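You operate a simulated robot arm through the tools that you are given. There is no shell and no other tool. Be economical: measure what you need, move in short steps, check, and stop when the job is done.

You are at the controls of a simulated robot arm. One attempt, no reset.

## Task
Take the little pink tub and put it on the brown bench top. Then put two of the small banded lids from the navy bench top on the shelf under the olive bench. The order counts.

Only the result counts: the job must be done as asked and must still hold three seconds after the hand-in. Knocking over, shifting, dropping, spilling or breaking anything else fails it. Lids that push on must go on centred and level and be pressed home; caps that screw on are set level and turned clockwise until they are tight.

## Robot
A 7-joint arm with a fingered hand on a trunk, on a base that drives. Base frame: it is fixed to the floor where the robot stands at the start and does not move with it; the origin is under the middle of the robot, x ahead of it, y to its left, z up; the surface under the hand at the start is at about z = 800. Units: mm, degrees, N and s.
With the tool pointing down near the work surface it reaches from about 220 to 760 mm from the robot's upright axis, wherever it stands. Its first joint turns from -166.0 to 166.0 degrees. Places, roughly: brown bench top [400, -2400, 800]; little pink tub (6x6x6 cm) [500, -100, 800]; shelf under the olive bench [700, 400, 200]; small banded lid [750, 2500, 750]; small banded lid (7x7x6 cm) [700, 1600, 800]. Payload 4 kg.
Tool frame: the origin (TCP) lies between the finger pads and is the grasp point; the fingertips stand 28 mm ahead of it; z points along the fingers, y is the line along which they close. The gripper opens to 168 mm. The gripper's body begins 79 mm behind the TCP. The gripper is a hand of 4 fingers: y runs from the thumb to the fingers, the wrist lies at [0, 0, -249] in the tool frame, and closing takes about 1.5 s.
Orientation is that of the tool frame in the base frame, as a unit quaternion [w, x, y, z]. With the fingers straight down and closing along the base's y, the tool's x points along the base's -x, its y along +y and its z along -z.

## Interface
- The arm moves only by the tool jog_arm. Its argument "steps" is a list of rows, each a list of 7 numbers: the gripper command, from -1 (fully open) to 1 (shut), values between in proportion, then the shift along the tool's x, y, z in m, then the turn, a rotation vector about the tool's x, y, z in degrees. In form: [[claw, dx, dy, dz, wx, wy, wz], ...]. A call has 1 to 12 rows; each row shifts and turns the commanded pose from where the row before left it, along the tool's axes as they then stand. A row lasts 0.2 s, in which the tool goes at most 50 mm and 8.6 degrees; a call with a longer step from one row to the next is refused whole, and so is a gripper value outside its range. A pose out of reach is approached as far as the arm can. The call stops where the force on the tool passes 40 N (or 10 N more than at its start, if that is more) or the arm is blocked; 0.2 s more then pass. Each finger travels about 153 mm/s and halts on what it meets, pressing with about 23 N; the grip force reading is that of the motor and also rises with nothing between the fingers. The clock runs only during rows and for 0.2 s after the last one: add rows that do not move to give the fingers time. The reply holds the time, the measured pose of the TCP, the force on the tool along the base axes, the opening and the grip force, in the units named above and with some noise, with the torque about the TCP (base axes, N m) and any sound that the robot's microphone picked up.
- Cameras (640 x 400 px; columns grow to the right, rows downward): "scene" is now at [13.5, 145.7, 1457.2]; the picture's right is [-0.23, -0.97, 0.00], its down [-0.78, 0.18, -0.60] and it looks along [0.59, -0.14, -0.80] (base axes); focal length 284 px, centre (320, 200). "wrist" rides on the gripper at [60, -60, -110] in the tool frame; the picture's right is [0.71, 0.71, 0.00], its down [-0.56, 0.56, -0.61] and it looks along [-0.43, 0.43, 0.79] (tool axes); focal length 265 px, centre (320, 200). There is no depth. A picture from a camera that has moved, and an enlarged one, comes with that camera's place and axes in the base frame and with its lens.
- camera(camera): a new picture of that camera. The clock stands still meanwhile.
- raise_lower(by): slides the trunk up (or, below 0, down) by that many mm; the arm and the scene camera ride with it, the base frame stays. It gives what a move gives, with no picture.
- steer(legs): drives the robot by 1 to 6 legs, each [ahead, turn to the left] in mm and degrees, along the robot's own axes; the way and the turn of a leg run together, so that a leg with both is an arc; at most 1500 mm and 180 degrees a leg. The arm and the cameras ride along, it lands a little off, and it stops where it bumps. It gives what a move gives.
- set_grasp(shape): the hand has 4 fingers and takes this shape, open, in about a second: jaw (thumb against the fingers, like two jaws); tri (thumb and two fingers); tip (a fingertip pinch); poke (one finger out to press); point (the index stretched); flat (the hand flat); cup (the hand cupped); fist (a fist). The gripper value then closes the fingers along that shape, each until it touches; the sizes above hold for jaw. It gives what a move gives, with no picture.
- aim_head(pan, tilt): turns the head with the scene camera to pan (to the left, within 155 degrees either way) and tilt (down, from -29 to 69), counted from straight ahead of the robot. It gives what a move gives.
- zoom(camera, box): a new picture of the part [left, top, right, bottom] of that camera's present view, enlarged. The clock stands still meanwhile.
- job_done(): hands the job in; it is judged then, once.

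Go step by step. Nothing tells you exact positions but the pictures and the camera data: compare them with the known pose of the tool, close in by small moves and look again before you grip or let go. The budget is 165 turns and 112 pictures, counting those below and the enlarged ones. Unless the task says otherwise, let go and move clear before handing in, and close with one line.

The tools are called after "Emit:" as name(argument=value, ...) on one line, values as JSON. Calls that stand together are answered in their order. jog_arm: Moves the arm, as the interface text tells. Its arguments: {"type":"object","properties":{"steps":{"type":"array","items":{"type":"array","items":{"type":"number"}}}},"required":["steps"]} The other tools are called the same way: raise_lower (by) slides the trunk up or down; set_grasp (shape) gives the hand a shape; steer (legs) drives the base; aim_head (pan, tilt) turns the head that bears the scene camera; camera (camera) takes a picture; zoom (camera, box) takes an enlarged picture of a part of a camera's view; job_done () hands the job in.

At the start:

```text
clock: 0.0
tool_pos: [393.2, 88.7, 1056.7]
ee_rot: [0.0, -0.001, 1.0, 0.0]
contact_force: [-0.2, 0.9, 1.5]
wrist_torque: [0.02, -0.04, -0.03]
gripper_width: 167.8
gripper_force: 0.1
shape: jaw
trunk travel left (down, up): [-491.0, 99.0]
robot x, y, heading: [-4.8, -0.5, 0.1]
head pan, tilt: [-13.3, 52.9]
```

scene: 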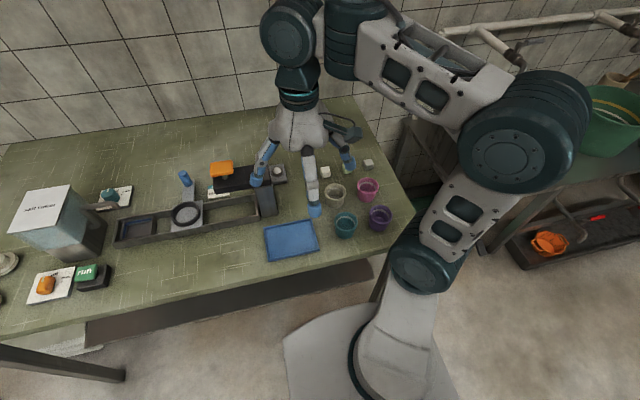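
wrist: 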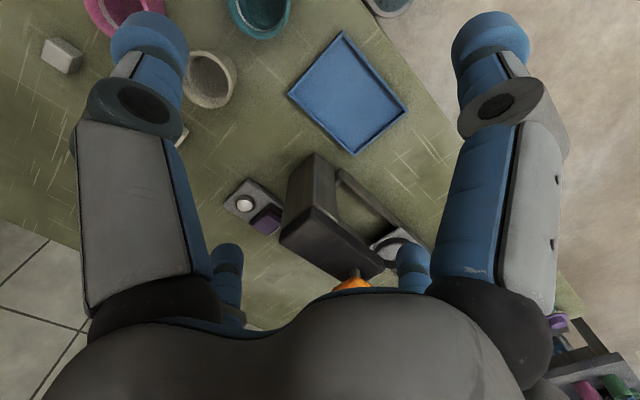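

I see the olive bench ahead with four small tubs; the pink one appears to be near (486, -106). I'll look closer at it and then around at the other benches.

Emit:
zoom(camera="scene", box=[280, 130, 440, 260])

Emit:
aim_head(pan=-80, tilt=25)

Emit:
camera(camera="scene")

Emit:
aim_head(pan=75, tilt=30)

Emit:
camera(camera="scene")

```text
3.08 times, centred on (360, 195) of scene
camera zoom: at [13.5, 145.7, 1457.2], right [-0.23, -0.97, 0.0], down [-0.78, 0.18, -0.6], along [0.59, -0.14, -0.8], focal length 872 px, centre (197, 215)
```

zoom: 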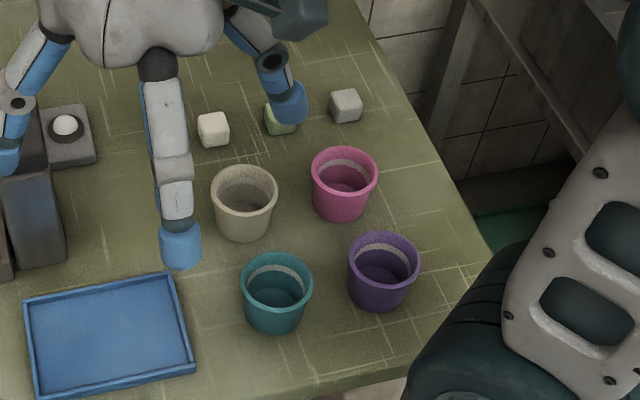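

```text
clock: 1.4
tool_pos: [391.7, 88.5, 1058.0]
ee_rot: [-0.001, 0.0, 1.0, 0.001]
contact_force: [0.5, -0.7, 0.0]
wrist_torque: [0.02, 0.0, -0.03]
gripper_width: 167.6
gripper_force: 0.0
shape: jaw
trunk travel left (down, up): [-491.0, 99.0]
robot x, y, heading: [0.9, 0.8, -0.0]
head pan, tilt: [-80.0, 25.0]
```

```text
108 pictures are left
camera scene: at [-42.6, 72.0, 1498.6], right [-0.98, -0.17, 0.0], down [-0.07, 0.42, -0.91], along [0.16, -0.89, -0.42], focal length 284 px, centre (320, 200)
```

scene: 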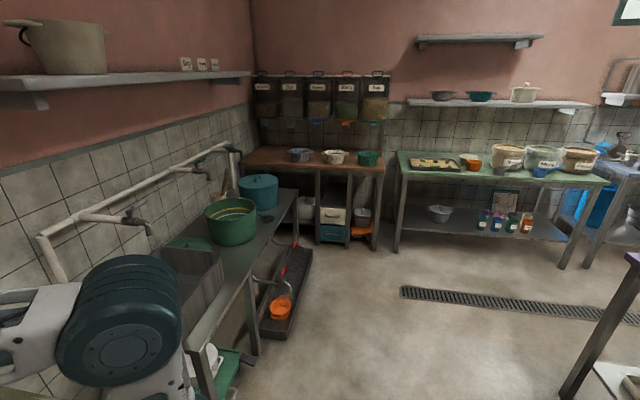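

```text
clock: 3.8
tool_pos: [392.3, 88.9, 1057.7]
ee_rot: [0.0, 0.0, 1.0, -0.001]
contact_force: [0.4, 0.9, 0.2]
wrist_torque: [0.02, 0.01, -0.01]
gripper_width: 167.8
gripper_force: 0.0
shape: jaw
trunk travel left (down, up): [-491.0, 99.0]
robot x, y, heading: [2.5, 3.5, 0.2]
head pan, tilt: [75.0, 30.0]
```

```text
107 pictures are left
camera scene: at [-35.2, 250.1, 1490.6], right [0.97, -0.26, 0.0], down [-0.13, -0.48, -0.87], along [0.22, 0.84, -0.5], focal length 284 px, centre (320, 200)
```

scene: 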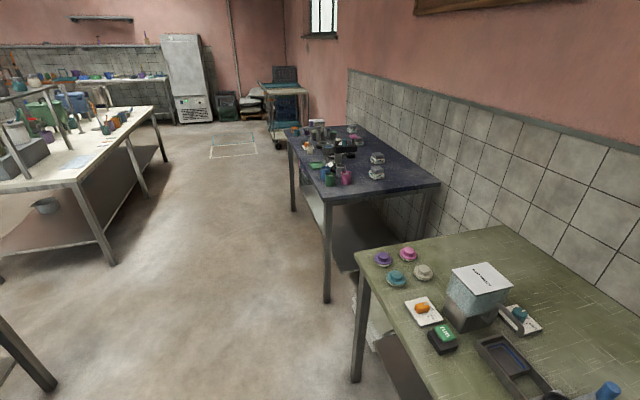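

The brown bench is at the far right end, the navy one is to the left. I'll zoom in on the navy and brown tops.

Emit:
zoom(camera="scene", box=[280, 115, 400, 190])

Emit:
aim_head(pan=-80, tilt=25)

Emit:
zoom(camera="scene", box=[230, 120, 430, 245])

```text
5.33 times, centred on (340, 152) of scene
camera zoom: at [-35.2, 250.1, 1490.6], right [0.97, -0.26, 0.0], down [-0.13, -0.48, -0.87], along [0.22, 0.84, -0.5], focal length 1512 px, centre (213, 453)
```

zoom: 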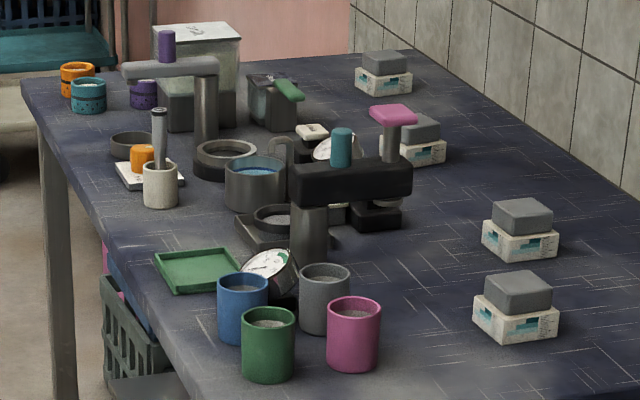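

```text
clock: 6.2
tool_pos: [393.6, 88.9, 1056.6]
ee_rot: [0.0, 0.0, 1.0, 0.0]
contact_force: [0.1, -0.2, 0.2]
wrist_torque: [0.02, 0.01, 0.01]
gripper_width: 168.0
gripper_force: 0.1
shape: jaw
trunk travel left (down, up): [-491.0, 99.0]
robot x, y, heading: [-1.8, 0.0, 0.0]
head pan, tilt: [-80.0, 25.0]
```

```text
3.20 times, centred on (330, 182) of scene
camera zoom: at [-42.6, 72.0, 1498.6], right [-0.98, -0.17, 0.0], down [-0.07, 0.42, -0.91], along [0.16, -0.89, -0.42], focal length 907 px, centre (288, 256)
```

zoom: 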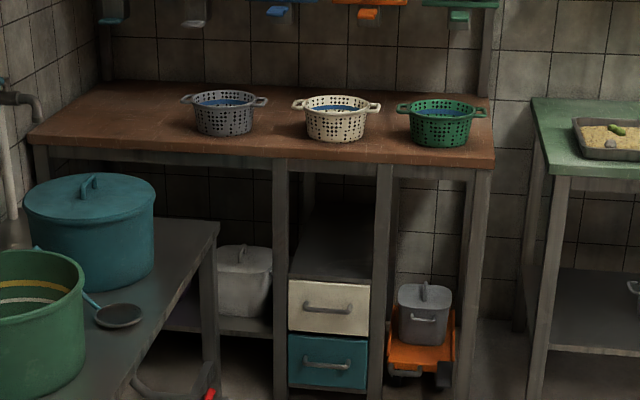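

The lids are the gray-topped boxes on the navy bench, to be checked closer later. First the pink tub: I'll see how the hand's fingers lie when partly closed.

Emit:
aim_head(pan=-13, tilt=53)

Emit:
jog_arm(steps=[[-0.3, 0, 0, 0, 0, 0, 0], [-0.3, 0, 0, 0, 0, 0, 0], [-0.3, 0, 0, 0, 0, 0, 0], [-0.3, 0, 0, 0, 0, 0, 0]])

Emit:
camera(camera="wrist")

Emit:
zoom(camera="scene", box=[200, 50, 440, 250])

```text
clock: 7.6
tool_pos: [392.0, 87.9, 1057.8]
ee_rot: [0.0, 0.0, 1.0, -0.001]
contact_force: [-0.2, 0.5, 0.3]
wrist_torque: [0.0, 0.0, -0.01]
gripper_width: 167.7
gripper_force: 0.1
shape: jaw
trunk travel left (down, up): [-491.0, 99.0]
robot x, y, heading: [-1.1, 2.0, -0.0]
head pan, tilt: [-13.0, 53.0]
```

```text
clock: 8.6
tool_pos: [391.9, 88.8, 1058.1]
ee_rot: [0.0, 0.0, 1.0, 0.0]
contact_force: [-1.1, -0.2, -0.1]
wrist_torque: [0.0, -0.01, -0.03]
gripper_width: 110.1
gripper_force: 0.0
shape: jaw
trunk travel left (down, up): [-491.0, 99.0]
robot x, y, heading: [0.8, -0.6, 0.1]
head pan, tilt: [-13.0, 53.0]
```

```text
104 pictures are left
camera wrist: at [331.3, 27.8, 1167.0], right [-0.71, 0.71, 0.0], down [0.56, 0.56, 0.61], along [0.43, 0.43, -0.79], focal length 265 px, centre (320, 200)
```

wrist: 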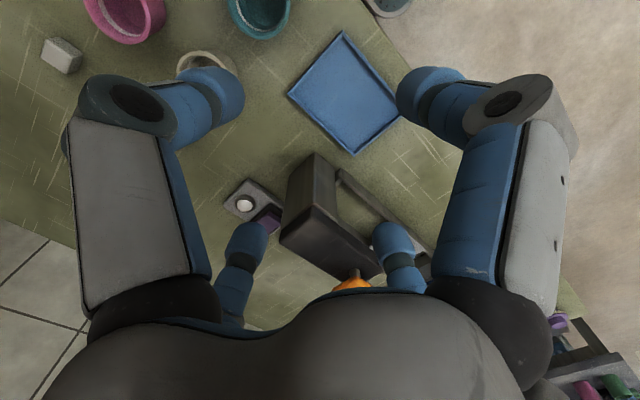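

```text
2.00 times, centred on (320, 150) of scene
camera zoom: at [13.6, 146.1, 1457.1], right [-0.22, -0.97, 0.0], down [-0.78, 0.18, -0.6], along [0.59, -0.14, -0.8], focal length 567 px, centre (320, 300)
```

zoom: 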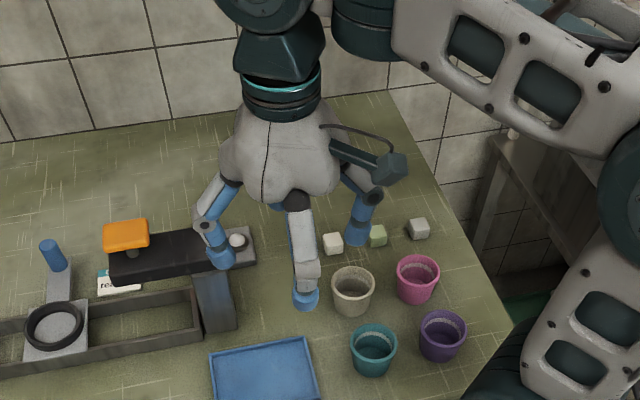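

Four fingers stand at tool ±x and ±y, and the tubs sit in a ~95 mm grid, so I'll turn the hand 45° to put fingers on the diagonals. I'm moving above the pink tub at about (474, -98) and will look from there.

Emit:
jog_arm(steps=[[-0.3, -0.0164, -0.0374, 0, 0, 0, 0], [-0.3, -0.0164, -0.0374, 0, 0, 0, 0], [-0.3, -0.0164, -0.0374, 0, 0, 0, 0], [-0.3, -0.0164, -0.0374, 0, 0, 0, 0], [-0.3, -0.0164, -0.0374, 0, 0, 0, 0], [-0.3, 0, 0, 0.015, 0, 0, 7.5], [-0.3, 0, 0, 0.015, 0, 0, 7.5], [-0.3, 0, 0, 0.015, 0, 0, 7.5], [-0.3, 0, 0, 0.015, 0, 0, 7.5], [-0.3, 0, 0, 0.015, 0, 0, 7.5], [-0.3, 0, 0, 0.015, 0, 0, 7.5], [-0.3, 0, 0, 0, 0, 0, 0]])

Emit:
camera(camera="wrist")

Emit:
zoom(camera="scene", box=[260, 80, 460, 260])

```text
clock: 11.2
tool_pos: [476.7, -99.8, 966.7]
ee_rot: [0.0, 0.384, 0.923, 0.0]
contact_force: [0.7, 0.5, 0.5]
wrist_torque: [0.01, 0.01, 0.0]
gripper_width: 109.5
gripper_force: 0.0
shape: jaw
trunk travel left (down, up): [-491.0, 99.0]
robot x, y, heading: [0.8, 4.2, 0.1]
head pan, tilt: [-13.0, 53.0]
```

```text
102 pictures are left
camera wrist: at [390.7, -99.7, 1075.4], right [0.0, 1.0, 0.0], down [0.79, 0.0, 0.61], along [0.61, 0.0, -0.79], focal length 265 px, centre (320, 200)
```

wrist: 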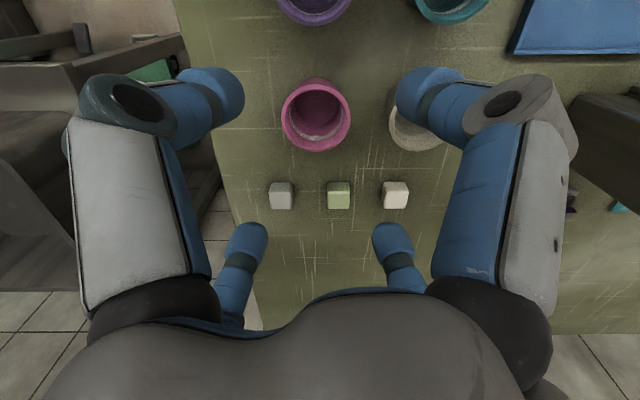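

```text
2.22 times, centred on (360, 170) of scene
camera zoom: at [13.6, 146.1, 1457.1], right [-0.23, -0.97, 0.0], down [-0.78, 0.18, -0.6], along [0.59, -0.14, -0.8], focal length 630 px, centre (231, 267)
```

zoom: 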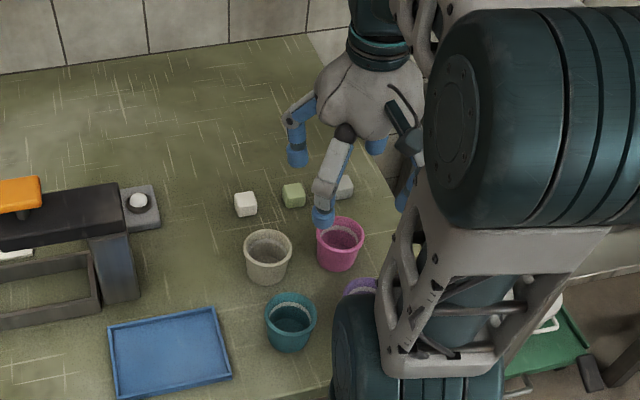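

The tub's rim centre comes out at about (471, -100) from the wrist camera too. I'll correct 5 mm and lower around it.

Emit:
jog_arm(steps=[[-0.3, 0.0039, -0.0039, 0, 0, 0, 0], [-0.3, 0, 0, 0.025, 0, 0, 0], [-0.3, 0, 0, 0.025, 0, 0, 0], [-0.3, 0, 0, 0.025, 0, 0, 0], [-0.3, 0, 0, 0.025, 0, 0, 0], [-0.3, 0, 0, 0.02, 0, 0, 0], [-0.3, 0, 0, 0.008, 0, 0, 0]])

Emit:
camera(camera="wrist")

```text
clock: 12.8
tool_pos: [469.6, -101.0, 840.4]
ee_rot: [0.001, 0.382, 0.924, 0.0]
contact_force: [0.4, 0.3, 0.2]
wrist_torque: [-0.03, -0.02, -0.01]
gripper_width: 109.7
gripper_force: 0.1
shape: jaw
trunk travel left (down, up): [-491.0, 99.0]
robot x, y, heading: [-2.7, -4.0, -0.2]
head pan, tilt: [-13.0, 53.0]
```

```text
100 pictures are left
camera wrist: at [383.4, -99.8, 949.2], right [0.0, 1.0, 0.0], down [0.79, 0.0, 0.61], along [0.61, 0.0, -0.79], focal length 265 px, centre (320, 200)
```

wrist: 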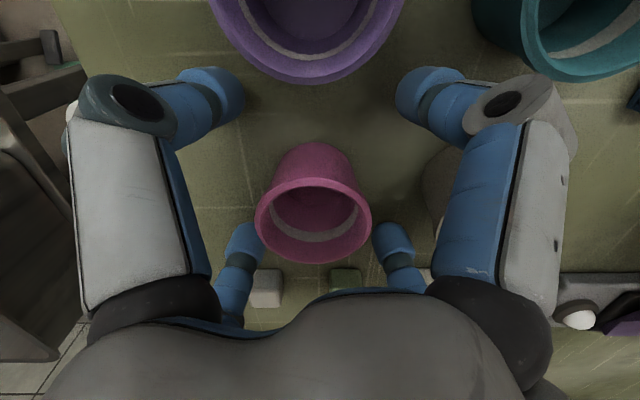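

The tub is centred between the four fingers. Closing now.

Emit:
jog_arm(steps=[[0.0, 0, 0, 0, 0, 0, 0], [0.2, 0, 0, 0, 0, 0, 0], [0.4, 0, 0, 0, 0, 0, 0], [0.6, 0, 0, 0, 0, 0, 0], [0.8, 0, 0, 0, 0, 0, 0], [0.8, 0, 0, 0, 0, 0, 0], [0.8, 0, 0, 0, 0, 0, 0]])

Emit:
camera(camera="wrist")

```text
clock: 14.4
tool_pos: [470.6, -99.9, 840.3]
ee_rot: [-0.002, 0.383, 0.924, 0.0]
contact_force: [0.1, -1.2, 0.1]
wrist_torque: [0.02, 0.0, -0.01]
gripper_width: 46.9
gripper_force: 22.9
shape: jaw
trunk travel left (down, up): [-491.0, 99.0]
robot x, y, heading: [-0.4, -1.8, 0.2]
head pan, tilt: [-13.0, 53.0]
```

```text
99 pictures are left
camera wrist: at [383.3, -99.9, 949.4], right [0.0, 1.0, 0.0], down [0.79, 0.0, 0.61], along [0.61, 0.0, -0.79], focal length 265 px, centre (320, 200)
```

wrist: 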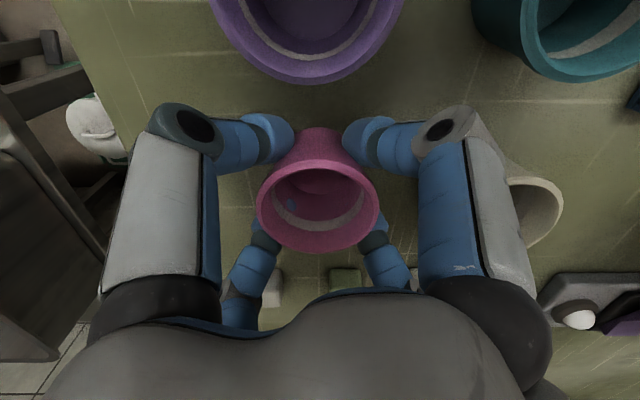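

The tub is gripped at 47 mm. I'll lift it well clear, then turn right and drive toward the brown bench.

Emit:
jog_arm(steps=[[0.8, 0, 0, -0.02, 0, 0, 0], [0.8, 0, 0, -0.03, 0, 0, 0], [0.8, 0, 0, -0.04, 0, 0, 0], [0.8, 0, 0, -0.04, 0, 0, 0], [0.8, 0, 0, -0.04, 0, 0, 0], [0.8, 0, 0, -0.04, 0, 0, 0]])

Emit:
camera(camera="wrist")

Emit:
steer(legs=[[0, -90], [950, 0]])

Emit:
aim_head(pan=0, tilt=40)

Emit:
camera(camera="scene")

```text
clock: 15.8
tool_pos: [470.3, -100.8, 1048.3]
ee_rot: [0.0, 0.383, 0.924, 0.0]
contact_force: [0.2, -0.6, -0.3]
wrist_torque: [0.02, 0.01, -0.03]
gripper_width: 46.7
gripper_force: 23.1
shape: jaw
trunk travel left (down, up): [-491.0, 99.0]
robot x, y, heading: [3.3, -0.8, -0.1]
head pan, tilt: [-13.0, 53.0]
```

```text
98 pictures are left
camera wrist: at [383.5, -100.3, 1158.6], right [0.0, 1.0, 0.0], down [0.79, 0.0, 0.61], along [0.61, 0.0, -0.79], focal length 265 px, centre (320, 200)
```

wrist: 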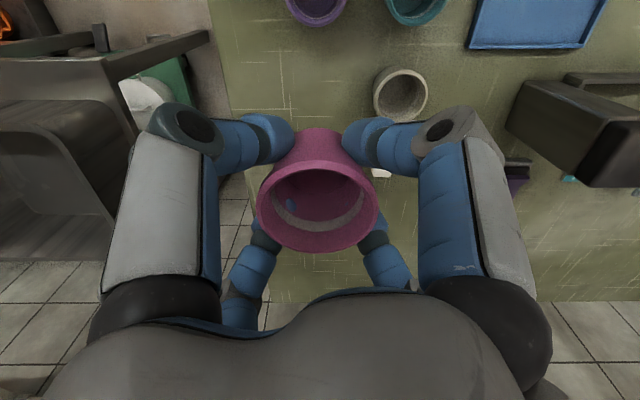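

```text
clock: 24.5
tool_pos: [-135.8, -1405.1, 1050.0]
ee_rot: [-0.001, 0.929, 0.369, 0.001]
contact_force: [0.5, 1.5, -0.5]
wrist_torque: [-0.03, -0.03, 0.01]
gripper_width: 46.7
gripper_force: 23.1
shape: jaw
trunk travel left (down, up): [-491.0, 99.0]
robot x, y, heading: [-23.0, -935.9, -91.7]
head pan, tilt: [-13.0, 53.0]
```

```text
clock: 25.3
tool_pos: [-135.7, -1403.6, 1050.0]
ee_rot: [-0.001, 0.929, 0.369, 0.0]
contact_force: [0.3, 0.1, -0.1]
wrist_torque: [-0.01, 0.02, 0.03]
gripper_width: 46.8
gripper_force: 22.5
shape: jaw
trunk travel left (down, up): [-491.0, 99.0]
robot x, y, heading: [-22.2, -937.7, -91.5]
head pan, tilt: [0.0, 40.0]
```

```text
97 pictures are left
camera scene: at [141.6, -968.2, 1475.2], right [-1.0, 0.03, 0.0], down [0.02, 0.64, -0.77], along [-0.02, -0.77, -0.64], focal length 284 px, centre (320, 200)
```

scene: 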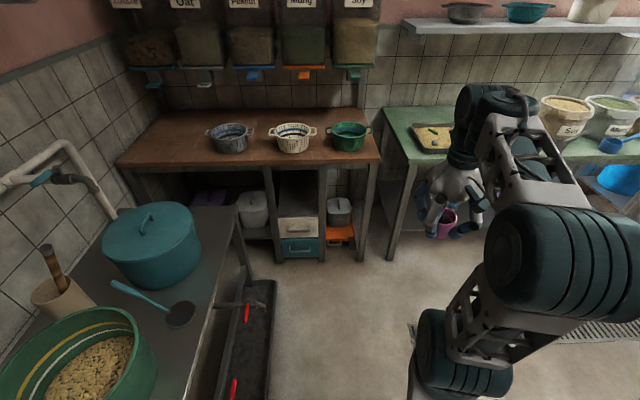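

The brown bench front edge lies at y≈-2065, with three strainers centred near y≈-2190 (x≈530, 236, -25). I plan to put the tub behind them near (105, -2310), so I'll drive to about (80, -1720).

Emit:
steer(legs=[[0, 9], [790, 0], [0, -7.4]])

Emit:
aim_head(pan=0, tilt=50)

Emit:
camera(camera="scene")

```text
clock: 30.7
tool_pos: [5.1, -2181.8, 1048.2]
ee_rot: [-0.001, 0.918, 0.397, 0.001]
contact_force: [-0.2, -0.6, -0.7]
wrist_torque: [0.01, 0.02, 0.02]
gripper_width: 46.5
gripper_force: 23.0
shape: jaw
trunk travel left (down, up): [-491.0, 99.0]
robot x, y, heading: [93.5, -1707.1, -88.2]
head pan, tilt: [0.0, 40.0]
```

```text
clock: 31.4
tool_pos: [5.1, -2181.9, 1048.3]
ee_rot: [-0.001, 0.918, 0.396, 0.001]
contact_force: [-0.4, -0.7, -0.4]
wrist_torque: [0.01, 0.0, 0.01]
gripper_width: 46.5
gripper_force: 23.0
shape: jaw
trunk travel left (down, up): [-491.0, 99.0]
robot x, y, heading: [94.1, -1711.1, -88.5]
head pan, tilt: [0.0, 50.0]
```

```text
96 pictures are left
camera scene: at [256.4, -1721.5, 1461.1], right [-1.0, -0.03, 0.0], down [-0.02, 0.77, -0.64], along [0.02, -0.64, -0.77], focal length 284 px, centre (320, 200)
```

scene: 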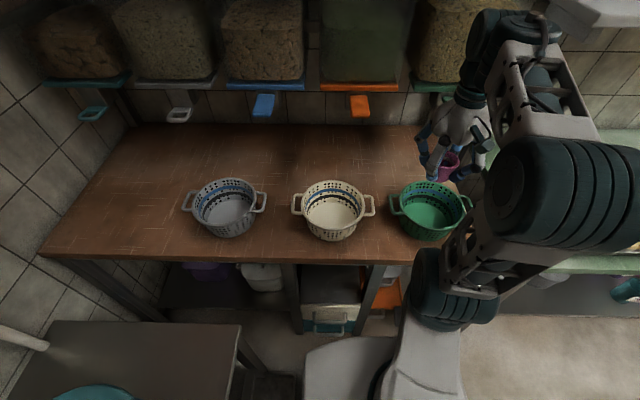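

The dispenser chutes hang over the rear, so a front spot in the gap between the gray and white strainers, about (381, -2122), is safer. I'm moving there at height.

Emit:
jog_arm(steps=[[0.8, 0.0302, 0.0232, 0, 0, 0, 0], [0.8, 0.0302, 0.0232, 0, 0, 0, 0], [0.8, 0.0302, 0.0232, 0, 0, 0, 0], [0.8, 0.0302, 0.0232, 0, 0, 0, 0], [0.8, 0.0302, 0.0232, 0, 0, 0, 0], [0.8, 0.0302, 0.0232, 0, 0, 0, 0], [0.8, 0.0302, 0.0232, 0, 0, 0, 0], [0.8, 0.0302, 0.0232, 0, 0, 0, 0], [0.8, 0.0302, 0.0232, 0, 0, 0, 0], [0.8, 0.0302, 0.0232, 0, 0, 0, 0], [0.8, 0, 0, 0, 0, 0, 0]])

Emit:
camera(camera="scene")

Emit:
camera(camera="wrist")

```text
clock: 33.9
tool_pos: [382.0, -2123.7, 1049.7]
ee_rot: [0.0, 0.919, 0.395, 0.0]
contact_force: [-0.6, 0.3, -1.3]
wrist_torque: [-0.01, -0.02, -0.01]
gripper_width: 46.6
gripper_force: 22.9
shape: jaw
trunk travel left (down, up): [-491.0, 99.0]
robot x, y, heading: [92.5, -1708.3, -88.4]
head pan, tilt: [0.0, 50.0]
```

```text
95 pictures are left
camera scene: at [256.8, -1721.5, 1461.0], right [-1.0, -0.03, 0.0], down [-0.02, 0.77, -0.64], along [0.02, -0.64, -0.77], focal length 284 px, centre (320, 200)
```

scene: 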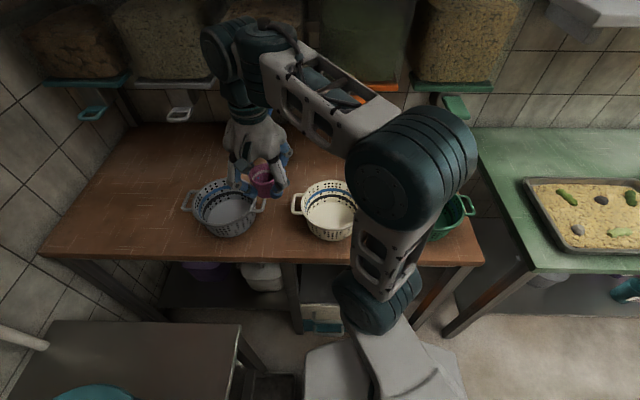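

```text
94 pictures are left
camera wrist: at [378.9, -2039.2, 1158.6], right [1.0, 0.03, 0.0], down [0.02, -0.79, 0.61], along [0.02, -0.61, -0.79], focal length 265 px, centre (320, 200)
```

wrist: 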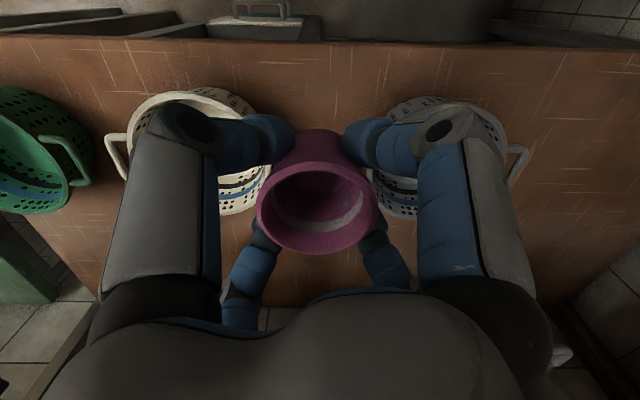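

The hand is over the front gap. I'll lower partway, stay above surface, and look again.

Emit:
jog_arm(steps=[[0.8, 0, 0, 0.03, 0, 0, 0], [0.8, 0, 0, 0.03, 0, 0, 0], [0.8, 0, 0, 0.03, 0, 0, 0], [0.8, 0, 0, 0.03, 0, 0, 0], [0.8, 0, 0, 0.03, 0, 0, 0], [0.8, 0, 0, 0.015, 0, 0, 0], [0.8, 0, 0, 0, 0, 0, 0]])

Emit:
camera(camera="wrist")

Emit:
zoom(camera="scene", box=[170, 100, 370, 260])

```text
clock: 35.5
tool_pos: [381.7, -2121.8, 881.9]
ee_rot: [-0.001, 0.918, 0.396, 0.0]
contact_force: [-0.5, 0.1, -0.4]
wrist_torque: [0.01, 0.02, 0.01]
gripper_width: 46.2
gripper_force: 23.2
shape: jaw
trunk travel left (down, up): [-491.0, 99.0]
robot x, y, heading: [91.8, -1710.1, -88.0]
head pan, tilt: [0.0, 50.0]
```

```text
93 pictures are left
camera wrist: at [378.7, -2037.1, 991.6], right [1.0, 0.03, 0.0], down [0.02, -0.79, 0.61], along [0.02, -0.61, -0.79], focal length 265 px, centre (320, 200)
```

wrist: 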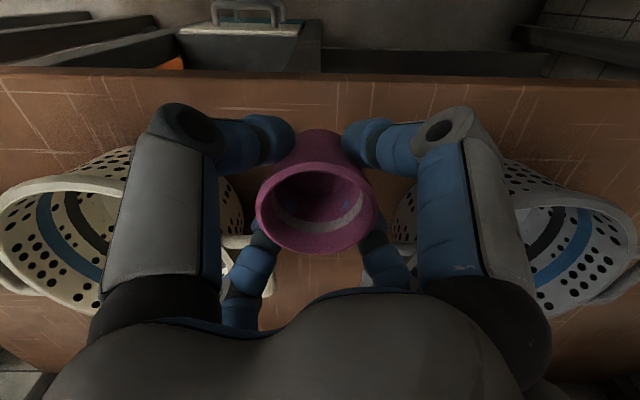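

```text
2.50 times, centred on (270, 180) of scene
camera zoom: at [256.6, -1721.5, 1461.1], right [-1.0, -0.03, 0.0], down [-0.02, 0.77, -0.64], along [0.02, -0.64, -0.77], focal length 709 px, centre (445, 250)
```

zoom: 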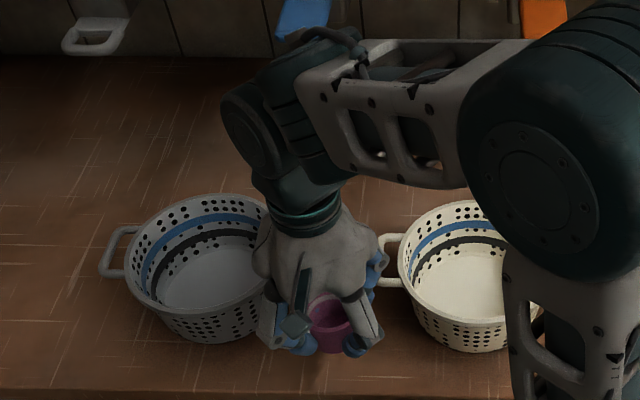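

The back finger knuckles would come close to the strainer handles at this diagonal angle. I'll raise a little, turn the hand 43° so the fingers fit axis-aligned into the gap, and shift 6 mm toward the front.

Emit:
jog_arm(steps=[[0.8, 0, 0, -0.03, 0, 0, 0], [0.8, 0, 0, 0, 0, 0, -7.3], [0.8, 0, 0, 0, 0, 0, -7.2], [0.8, 0, 0, 0, 0, 0, -7.2], [0.8, 0, 0, 0, 0, 0, -7.2], [0.8, 0, 0, 0, 0, 0, -7.2], [0.8, 0, 0, 0, 0, 0, -7.2], [0.8, 0.006, 0, 0, 0, 0, 0], [0.8, 0, 0, 0.03, 0, 0, 0], [0.8, 0, 0, 0.0, 0, 0, 0]])

Emit:
camera(camera="wrist")

Emit:
zoom(camera="scene", box=[170, 100, 370, 260])

```text
clock: 37.6
tool_pos: [382.3, -2116.4, 882.4]
ee_rot: [-0.001, 0.707, 0.707, 0.0]
contact_force: [0.0, 0.0, -0.6]
wrist_torque: [0.04, 0.0, 0.02]
gripper_width: 46.4
gripper_force: 23.1
shape: jaw
trunk travel left (down, up): [-491.0, 99.0]
robot x, y, heading: [92.9, -1710.9, -88.3]
head pan, tilt: [0.0, 50.0]
```

```text
91 pictures are left
camera wrist: at [320.9, -2055.7, 992.5], right [0.71, 0.71, 0.0], down [0.56, -0.56, 0.61], along [0.43, -0.43, -0.79], focal length 265 px, centre (320, 200)
```

wrist: 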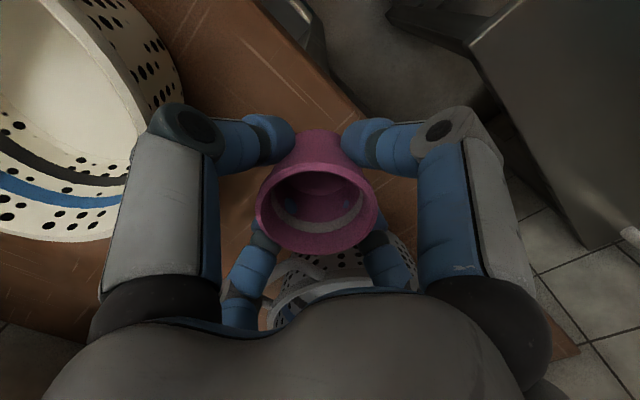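

```text
2.50 times, centred on (270, 180) of scene
camera zoom: at [256.7, -1721.7, 1461.1], right [-1.0, -0.03, 0.0], down [-0.02, 0.77, -0.64], along [0.02, -0.64, -0.77], focal length 709 px, centre (445, 250)
```

zoom: 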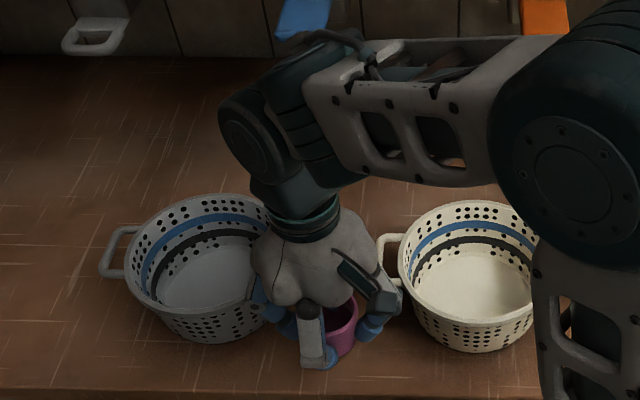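

Clear on both sides now. Lowering slowly to touch.

Emit:
jog_arm(steps=[[0.8, 0, 0, 0.015, 0, 0, 0], [0.8, 0, 0, 0.012, 0, 0, 0], [0.8, 0, 0, 0.006, 0, 0, 0], [0.8, 0, 0, 0.004, 0, 0, 0], [0.8, 0, 0, 0, 0, 0, 0]])

Emit:
zoom(camera="scene", box=[220, 160, 320, 250])

```text
clock: 38.9
tool_pos: [381.6, -2116.9, 846.0]
ee_rot: [-0.001, 0.707, 0.707, 0.001]
contact_force: [-0.1, 0.7, 0.0]
wrist_torque: [-0.02, -0.02, 0.01]
gripper_width: 46.2
gripper_force: 23.2
shape: jaw
trunk travel left (down, up): [-491.0, 99.0]
robot x, y, heading: [92.4, -1709.5, -88.2]
head pan, tilt: [0.0, 50.0]
```

```text
4.44 times, centred on (270, 205) of scene
camera zoom: at [256.6, -1721.5, 1461.1], right [-1.0, -0.03, 0.0], down [-0.02, 0.77, -0.64], along [0.02, -0.64, -0.77], focal length 1260 px, centre (542, 178)
```

zoom: 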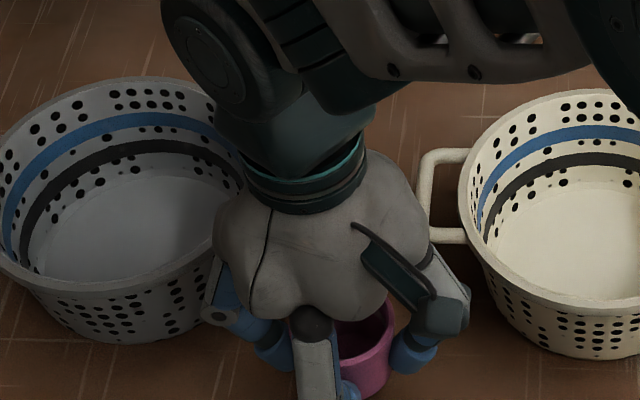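

Emit:
jog_arm(steps=[[0.8, 0, 0, 0.003, 0, 0, 0], [0.8, 0, 0, 0.002, 0, 0, 0], [0.8, 0, 0, 0, 0, 0, 0]])

```text
clock: 39.6
tool_pos: [382.0, -2115.8, 840.2]
ee_rot: [0.0, 0.707, 0.707, 0.0]
contact_force: [-0.6, -0.2, 0.3]
wrist_torque: [0.0, -0.01, -0.02]
gripper_width: 46.5
gripper_force: 23.4
shape: jaw
trunk travel left (down, up): [-491.0, 99.0]
robot x, y, heading: [92.7, -1710.3, -88.4]
head pan, tilt: [0.0, 50.0]
```

The hand is at the pick height (840) with no contact yet; I'll creep down in 2 mm steps until the force rises.

Emit:
jog_arm(steps=[[0.8, 0, 0, 0.002, 0, 0, 0], [0.8, 0, 0, 0, 0, 0, 0]])

Emit:
jog_arm(steps=[[0.8, 0, 0, 0.002, 0, 0, 0], [0.8, 0, 0, 0, 0, 0, 0]])

```text
clock: 40.2
tool_pos: [380.9, -2116.3, 839.5]
ee_rot: [-0.001, 0.707, 0.707, 0.0]
contact_force: [-0.6, 0.5, -1.7]
wrist_torque: [0.05, 0.0, 0.02]
gripper_width: 46.4
gripper_force: 23.3
shape: jaw
trunk travel left (down, up): [-491.0, 99.0]
robot x, y, heading: [89.5, -1705.9, -88.3]
head pan, tilt: [0.0, 50.0]
```

```text
clock: 40.9
tool_pos: [381.0, -2114.9, 837.3]
ee_rot: [0.0, 0.707, 0.707, 0.001]
contact_force: [-0.6, 1.3, -0.6]
wrist_torque: [0.0, -0.01, -0.02]
gripper_width: 46.4
gripper_force: 23.0
shape: jaw
trunk travel left (down, up): [-491.0, 99.0]
robot x, y, heading: [93.1, -1712.7, -88.2]
head pan, tilt: [0.0, 50.0]
```

Emit:
jog_arm(steps=[[0.8, 0, 0, 0.002, 0, 0, 0], [0.8, 0, 0, 0.002, 0, 0, 0], [0.8, 0, 0, 0, 0, 0, 0]])

Emit:
camera(camera="wrist")

```text
clock: 41.6
tool_pos: [381.2, -2115.5, 833.2]
ee_rot: [0.0, 0.707, 0.707, 0.0]
contact_force: [-1.0, 0.3, -0.5]
wrist_torque: [0.01, 0.0, 0.01]
gripper_width: 46.4
gripper_force: 23.2
shape: jaw
trunk travel left (down, up): [-491.0, 99.0]
robot x, y, heading: [95.2, -1708.6, -88.3]
head pan, tilt: [0.0, 50.0]
```

```text
88 pictures are left
camera wrist: at [319.8, -2055.7, 942.3], right [0.71, 0.71, 0.0], down [0.56, -0.56, 0.61], along [0.43, -0.43, -0.79], focal length 265 px, centre (320, 200)
```

wrist: 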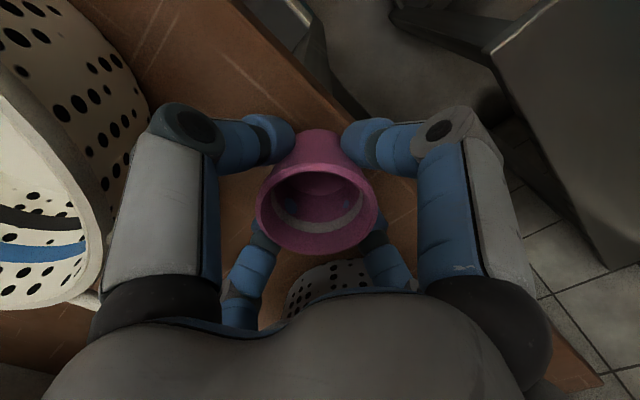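

Still no contact, so this bench is a bit lower. Continuing down.

Emit:
jog_arm(steps=[[0.8, 0, 0, 0.002, 0, 0, 0], [0.8, 0, 0, 0.002, 0, 0, 0], [0.8, 0, 0, 0, 0, 0, 0]])

Emit:
jog_arm(steps=[[0.8, 0, 0, 0.002, 0, 0, 0], [0.8, 0, 0, 0.002, 0, 0, 0], [0.8, 0, 0, 0, 0, 0, 0]])

```text
clock: 42.5
tool_pos: [382.5, -2115.7, 829.3]
ee_rot: [0.0, 0.707, 0.707, 0.0]
contact_force: [-0.3, 0.7, 0.6]
wrist_torque: [-0.03, -0.02, 0.03]
gripper_width: 46.5
gripper_force: 22.4
shape: jaw
trunk travel left (down, up): [-491.0, 99.0]
robot x, y, heading: [92.4, -1709.3, -88.3]
head pan, tilt: [0.0, 50.0]
```

```text
clock: 43.2
tool_pos: [380.5, -2116.1, 823.9]
ee_rot: [0.0, 0.707, 0.707, 0.0]
contact_force: [-0.8, 1.0, -0.2]
wrist_torque: [-0.01, 0.0, 0.02]
gripper_width: 46.3
gripper_force: 23.2
shape: jaw
trunk travel left (down, up): [-491.0, 99.0]
robot x, y, heading: [89.9, -1705.4, -88.4]
head pan, tilt: [0.0, 50.0]
```

Emit:
jog_arm(steps=[[0.8, 0, 0, 0.002, 0, 0, 0], [0.8, 0, 0, 0.002, 0, 0, 0], [0.8, 0, 0, 0, 0, 0, 0]])

Emit:
zoom(camera="scene", box=[220, 170, 320, 260])

```text
clock: 44.0
tool_pos: [379.9, -2114.3, 820.6]
ee_rot: [-0.001, 0.708, 0.706, 0.001]
contact_force: [0.8, 0.2, 0.7]
wrist_torque: [0.0, 0.0, 0.0]
gripper_width: 46.4
gripper_force: 23.5
shape: jaw
trunk travel left (down, up): [-491.0, 99.0]
robot x, y, heading: [91.2, -1707.1, -88.1]
head pan, tilt: [0.0, 50.0]
```

```text
4.44 times, centred on (270, 215) of scene
camera zoom: at [256.6, -1721.5, 1461.1], right [-1.0, -0.03, 0.0], down [-0.02, 0.77, -0.64], along [0.02, -0.64, -0.77], focal length 1260 px, centre (542, 133)
```

zoom: 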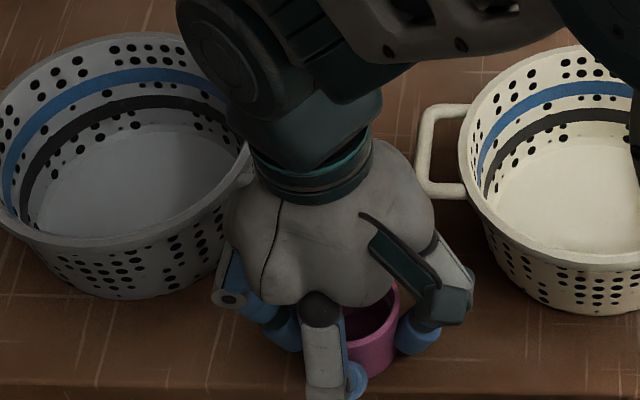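

The surface must be lower than 800, and the tub sits fairly near the front edge; I'll shift 8 mm back and keep lowering carefully.

Emit:
jog_arm(steps=[[0.8, -0.008, 0, 0, 0, 0, 0], [0.8, 0, 0, 0.002, 0, 0, 0], [0.8, 0, 0, 0.002, 0, 0, 0], [0.8, 0, 0, 0, 0, 0, 0]])

Emit:
jog_arm(steps=[[0.8, 0, 0, 0.002, 0, 0, 0], [0.8, 0, 0, 0.002, 0, 0, 0], [0.8, 0, 0, 0, 0, 0, 0]])

Emit:
camera(camera="wrist")

```text
clock: 45.0
tool_pos: [380.3, -2122.3, 817.0]
ee_rot: [0.001, 0.707, 0.707, 0.0]
contact_force: [-1.6, 2.3, 16.7]
wrist_torque: [-0.14, 0.06, -0.04]
gripper_width: 46.6
gripper_force: 22.4
shape: jaw
trunk travel left (down, up): [-491.0, 99.0]
robot x, y, heading: [90.9, -1704.3, -88.2]
head pan, tilt: [0.0, 50.0]
```

```text
clock: 45.6
tool_pos: [381.8, -2122.3, 817.4]
ee_rot: [0.003, 0.707, 0.707, 0.001]
contact_force: [-6.2, 6.8, 28.6]
wrist_torque: [-0.01, 0.2, -0.07]
gripper_width: 47.7
gripper_force: 23.0
shape: jaw
trunk travel left (down, up): [-491.0, 99.0]
robot x, y, heading: [88.1, -1707.5, -88.3]
head pan, tilt: [0.0, 50.0]
stopped in row 2: the force on the tool passed its limit at 43 N (the readings are from after the stop); the commanded pose is now the measured one
```

```text
86 pictures are left
camera wrist: at [319.1, -2062.0, 926.4], right [0.71, 0.71, 0.0], down [0.55, -0.56, 0.62], along [0.44, -0.44, -0.78], focal length 265 px, centre (320, 200)
```

wrist: 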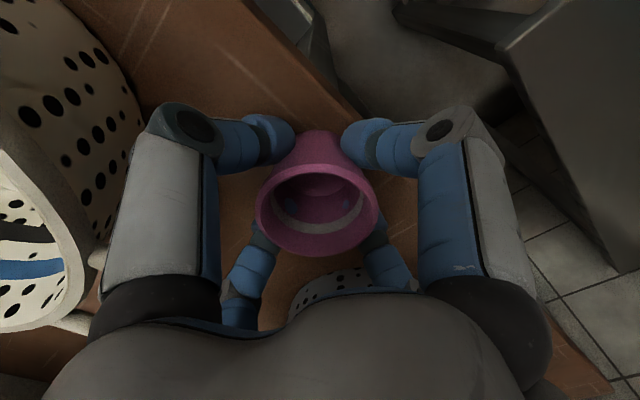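

Contact: the tub stands on the bench. I'll ease off 1 mm and open a little.

Emit:
jog_arm(steps=[[0.8, 0, 0, -0.001, 0, 0, 0], [0.8, 0, 0, 0, 0, 0, 0]])

Emit:
jog_arm(steps=[[0.4, 0, 0, 0, 0, 0, 0], [0.35, 0, 0, 0, 0, 0, 0], [0.3, 0, 0, 0, 0, 0, 0], [0.22, 0, 0, 0, 0, 0, 0], [0.22, 0, 0, 0, 0, 0, 0]])

Emit:
camera(camera="wrist")

```text
clock: 46.2
tool_pos: [381.1, -2123.2, 817.7]
ee_rot: [0.003, 0.707, 0.707, 0.002]
contact_force: [-4.8, 4.3, 29.4]
wrist_torque: [-0.07, 0.14, -0.06]
gripper_width: 47.8
gripper_force: 23.0
shape: jaw
trunk travel left (down, up): [-491.0, 99.0]
robot x, y, heading: [91.0, -1706.2, -88.6]
head pan, tilt: [0.0, 50.0]
```

```text
clock: 47.4
tool_pos: [382.5, -2123.7, 816.5]
ee_rot: [0.002, 0.707, 0.707, 0.001]
contact_force: [0.5, -0.1, -0.6]
wrist_torque: [0.0, 0.01, -0.01]
gripper_width: 65.4
gripper_force: 0.1
shape: jaw
trunk travel left (down, up): [-491.0, 99.0]
robot x, y, heading: [94.1, -1709.3, -88.0]
head pan, tilt: [0.0, 50.0]
```

```text
85 pictures are left
camera wrist: at [320.0, -2063.2, 925.1], right [0.71, 0.71, 0.0], down [0.56, -0.56, 0.62], along [0.44, -0.44, -0.79], focal length 265 px, centre (320, 200)
```

wrist: 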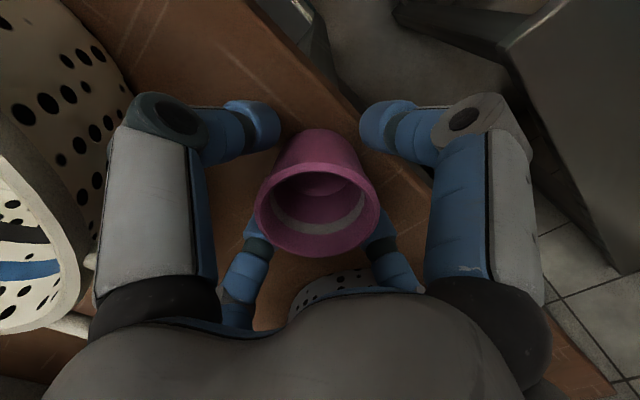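

Released cleanly, no contact with the handles. Rising straight up in small rows.

Emit:
jog_arm(steps=[[0.22, 0, 0, -0.015, 0, 0, 0], [0.22, 0, 0, -0.025, 0, 0, 0], [0.22, 0, 0, -0.04, 0, 0, 0], [0.22, 0, 0, -0.05, 0, 0, 0], [0.22, 0, 0, -0.05, 0, 0, 0], [0.22, 0, 0, -0.05, 0, 0, 0], [0.22, 0, 0, 0, 0, 0, 0]])

Emit:
camera(camera="wrist")

Emit:
camera(camera="scene")

```text
clock: 49.0
tool_pos: [380.9, -2125.2, 1045.4]
ee_rot: [0.001, 0.707, 0.707, 0.001]
contact_force: [0.2, 0.5, -0.8]
wrist_torque: [0.01, 0.01, 0.03]
gripper_width: 65.1
gripper_force: 0.1
shape: jaw
trunk travel left (down, up): [-491.0, 99.0]
robot x, y, heading: [89.3, -1711.3, -88.3]
head pan, tilt: [0.0, 50.0]
```

```text
84 pictures are left
camera wrist: at [319.4, -2064.7, 1154.6], right [0.71, 0.71, 0.0], down [0.56, -0.56, 0.62], along [0.44, -0.44, -0.79], focal length 265 px, centre (320, 200)
```

wrist: 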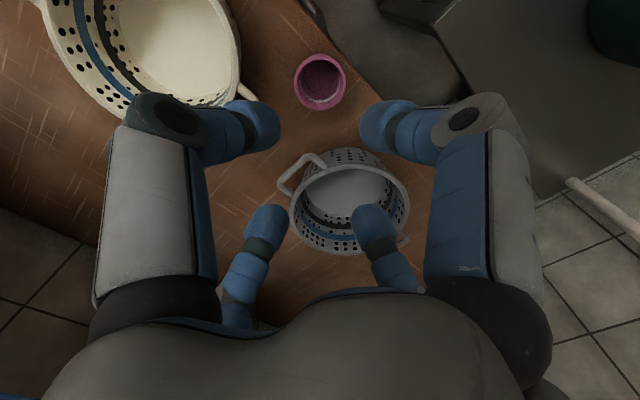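

```text
83 pictures are left
camera scene: at [256.4, -1721.4, 1461.1], right [-1.0, -0.03, 0.0], down [-0.02, 0.77, -0.64], along [0.02, -0.64, -0.77], focal length 284 px, centre (320, 200)
```

scene: 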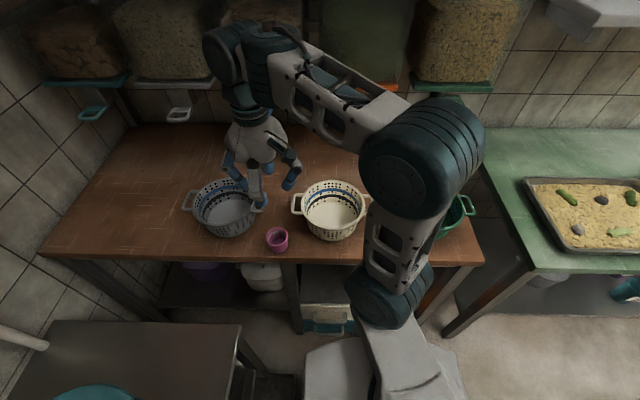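

The tub stands on the brown bench. I'll pull the arm in front of the robot, back off, and look around before turning.

Emit:
jog_arm(steps=[[0.22, 0.0075, -0.046, 0, 0, 0, 0], [0.22, 0.0075, -0.046, 0, 0, 0, 0], [0.22, 0.0075, -0.046, 0, 0, 0, 0], [0.22, 0.0075, -0.046, 0, 0, 0, 0], [0.22, 0.0075, -0.046, 0, 0, 0, 0], [0.22, 0.0075, -0.046, 0, 0, 0, 0], [0.22, 0.03, 0, -0.03, 0, 0, 0], [0.22, 0.03, 0, -0.03, 0, 0, 0], [0.22, 0, 0, 0, 0, 0, 0]])

Emit:
steer(legs=[[-800, 0]])

Emit:
aim_head(pan=-100, tilt=35)

Emit:
camera(camera="scene")

```text
clock: 51.0
tool_pos: [101.4, -2016.9, 1105.4]
ee_rot: [0.002, 0.707, 0.707, 0.0]
contact_force: [-0.3, 0.5, 0.2]
wrist_torque: [0.02, 0.03, 0.0]
gripper_width: 65.5
gripper_force: 0.0
shape: jaw
out of reach, approached as far as the arm can: row 7
trunk travel left (down, up): [-491.0, 99.0]
robot x, y, heading: [92.3, -1705.0, -88.2]
head pan, tilt: [0.0, 50.0]
```

```text
clock: 55.3
tool_pos: [75.7, -1218.9, 1105.5]
ee_rot: [0.002, 0.701, 0.713, 0.001]
contact_force: [-0.4, 0.4, 0.4]
wrist_torque: [0.01, 0.03, -0.01]
gripper_width: 65.5
gripper_force: 0.0
shape: jaw
trunk travel left (down, up): [-491.0, 99.0]
robot x, y, heading: [60.3, -910.4, -87.1]
head pan, tilt: [0.0, 50.0]
```

```text
clock: 57.1
tool_pos: [76.0, -1219.8, 1106.7]
ee_rot: [0.002, 0.7, 0.714, 0.0]
contact_force: [-0.1, 0.2, 0.3]
wrist_torque: [-0.01, 0.01, -0.02]
gripper_width: 65.5
gripper_force: 0.0
shape: jaw
trunk travel left (down, up): [-491.0, 99.0]
robot x, y, heading: [63.9, -913.5, -87.3]
head pan, tilt: [-100.0, 35.0]
```

```text
82 pictures are left
camera scene: at [134.7, -831.2, 1482.8], right [0.13, 0.99, 0.0], down [0.57, -0.07, -0.82], along [-0.81, 0.1, -0.57], focal length 284 px, centre (320, 200)
```

scene: 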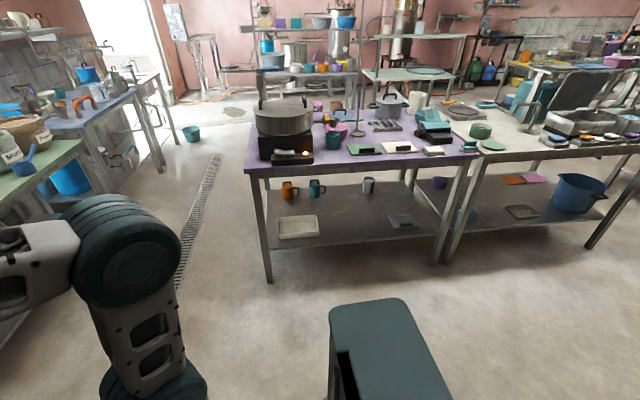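

The area behind is free (purple bench beyond x≈-1000). I'll turn around and drive north along the olive bench to the navy bench.

Emit:
steer(legs=[[0, -179], [1300, 0], [1150, 0]])

Emit:
aim_head(pan=-70, tilt=40)

Emit:
camera(camera="scene")

```text
clock: 61.1
tool_pos: [-238.0, -985.3, 1106.0]
ee_rot: [0.002, 0.994, 0.113, 0.0]
contact_force: [0.5, 0.6, 0.7]
wrist_torque: [0.0, 0.01, 0.04]
gripper_width: 65.3
gripper_force: 0.0
shape: jaw
trunk travel left (down, up): [-491.0, 99.0]
robot x, y, heading: [62.1, -908.4, -164.7]
head pan, tilt: [-100.0, 35.0]
stopped in leg 1: the robot was blocked; the commanded pose is now the measured one
```

```text
clock: 62.0
tool_pos: [-237.8, -985.6, 1105.9]
ee_rot: [0.002, 0.993, 0.115, -0.001]
contact_force: [0.5, -0.1, 0.7]
wrist_torque: [-0.02, 0.0, 0.01]
gripper_width: 65.4
gripper_force: 0.0
shape: jaw
trunk travel left (down, up): [-491.0, 99.0]
robot x, y, heading: [61.9, -908.3, -164.9]
head pan, tilt: [-70.0, 40.0]
```

```text
81 pictures are left
camera scene: at [114.5, -978.8, 1475.3], right [0.82, 0.57, 0.0], down [0.37, -0.53, -0.77], along [-0.44, 0.63, -0.64], focal length 284 px, centre (320, 200)
```

scene: 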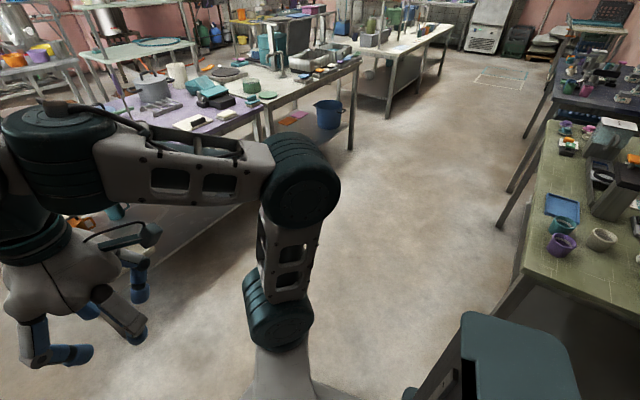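

The rear of the base touched the sink bench while turning. I'll roll forward (westward) to get clear, then finish the turn.

Emit:
steer(legs=[[280, 0]])

Emit:
steer(legs=[[0, -107]])

Emit:
aim_head(pan=-150, tilt=40)

Emit:
camera(camera="scene")

```text
clock: 63.9
tool_pos: [-500.0, -1057.5, 1104.8]
ee_rot: [0.002, 0.994, 0.114, -0.001]
contact_force: [-0.7, -0.8, -0.1]
wrist_torque: [0.02, 0.02, 0.01]
gripper_width: 65.4
gripper_force: 0.2
shape: jaw
trunk travel left (down, up): [-491.0, 99.0]
robot x, y, heading: [-199.9, -975.0, -164.6]
head pan, tilt: [-70.0, 40.0]
```

```text
clock: 68.9
tool_pos: [-185.4, -667.9, 1105.4]
ee_rot: [-0.001, -0.678, 0.735, 0.002]
contact_force: [-0.2, 0.5, 0.7]
wrist_torque: [-0.04, 0.01, 0.02]
gripper_width: 65.6
gripper_force: 0.1
shape: jaw
trunk travel left (down, up): [-491.0, 99.0]
robot x, y, heading: [-197.8, -977.1, 87.5]
head pan, tilt: [-70.0, 40.0]
```

```text
clock: 70.4
tool_pos: [-184.7, -667.4, 1105.5]
ee_rot: [0.0, -0.678, 0.735, 0.002]
contact_force: [-0.1, -0.5, -0.7]
wrist_torque: [-0.02, 0.03, -0.02]
gripper_width: 65.6
gripper_force: 0.0
shape: jaw
trunk travel left (down, up): [-491.0, 99.0]
robot x, y, heading: [-198.8, -979.0, 87.7]
head pan, tilt: [-150.0, 40.0]
```

```text
80 pictures are left
camera scene: at [-324.9, -1105.2, 1475.3], right [-0.89, -0.46, 0.0], down [-0.3, 0.57, -0.77], along [0.35, -0.68, -0.64], focal length 284 px, centre (320, 200)
```

scene: 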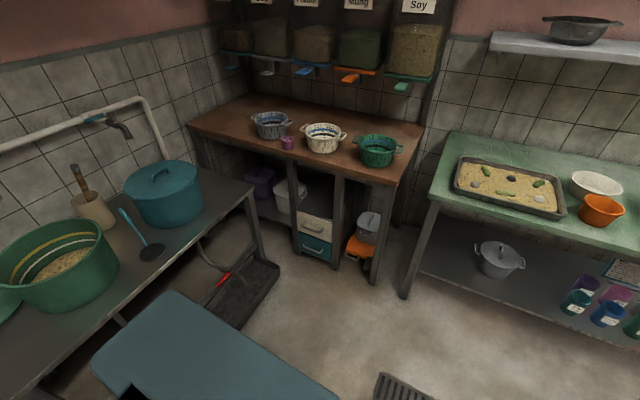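

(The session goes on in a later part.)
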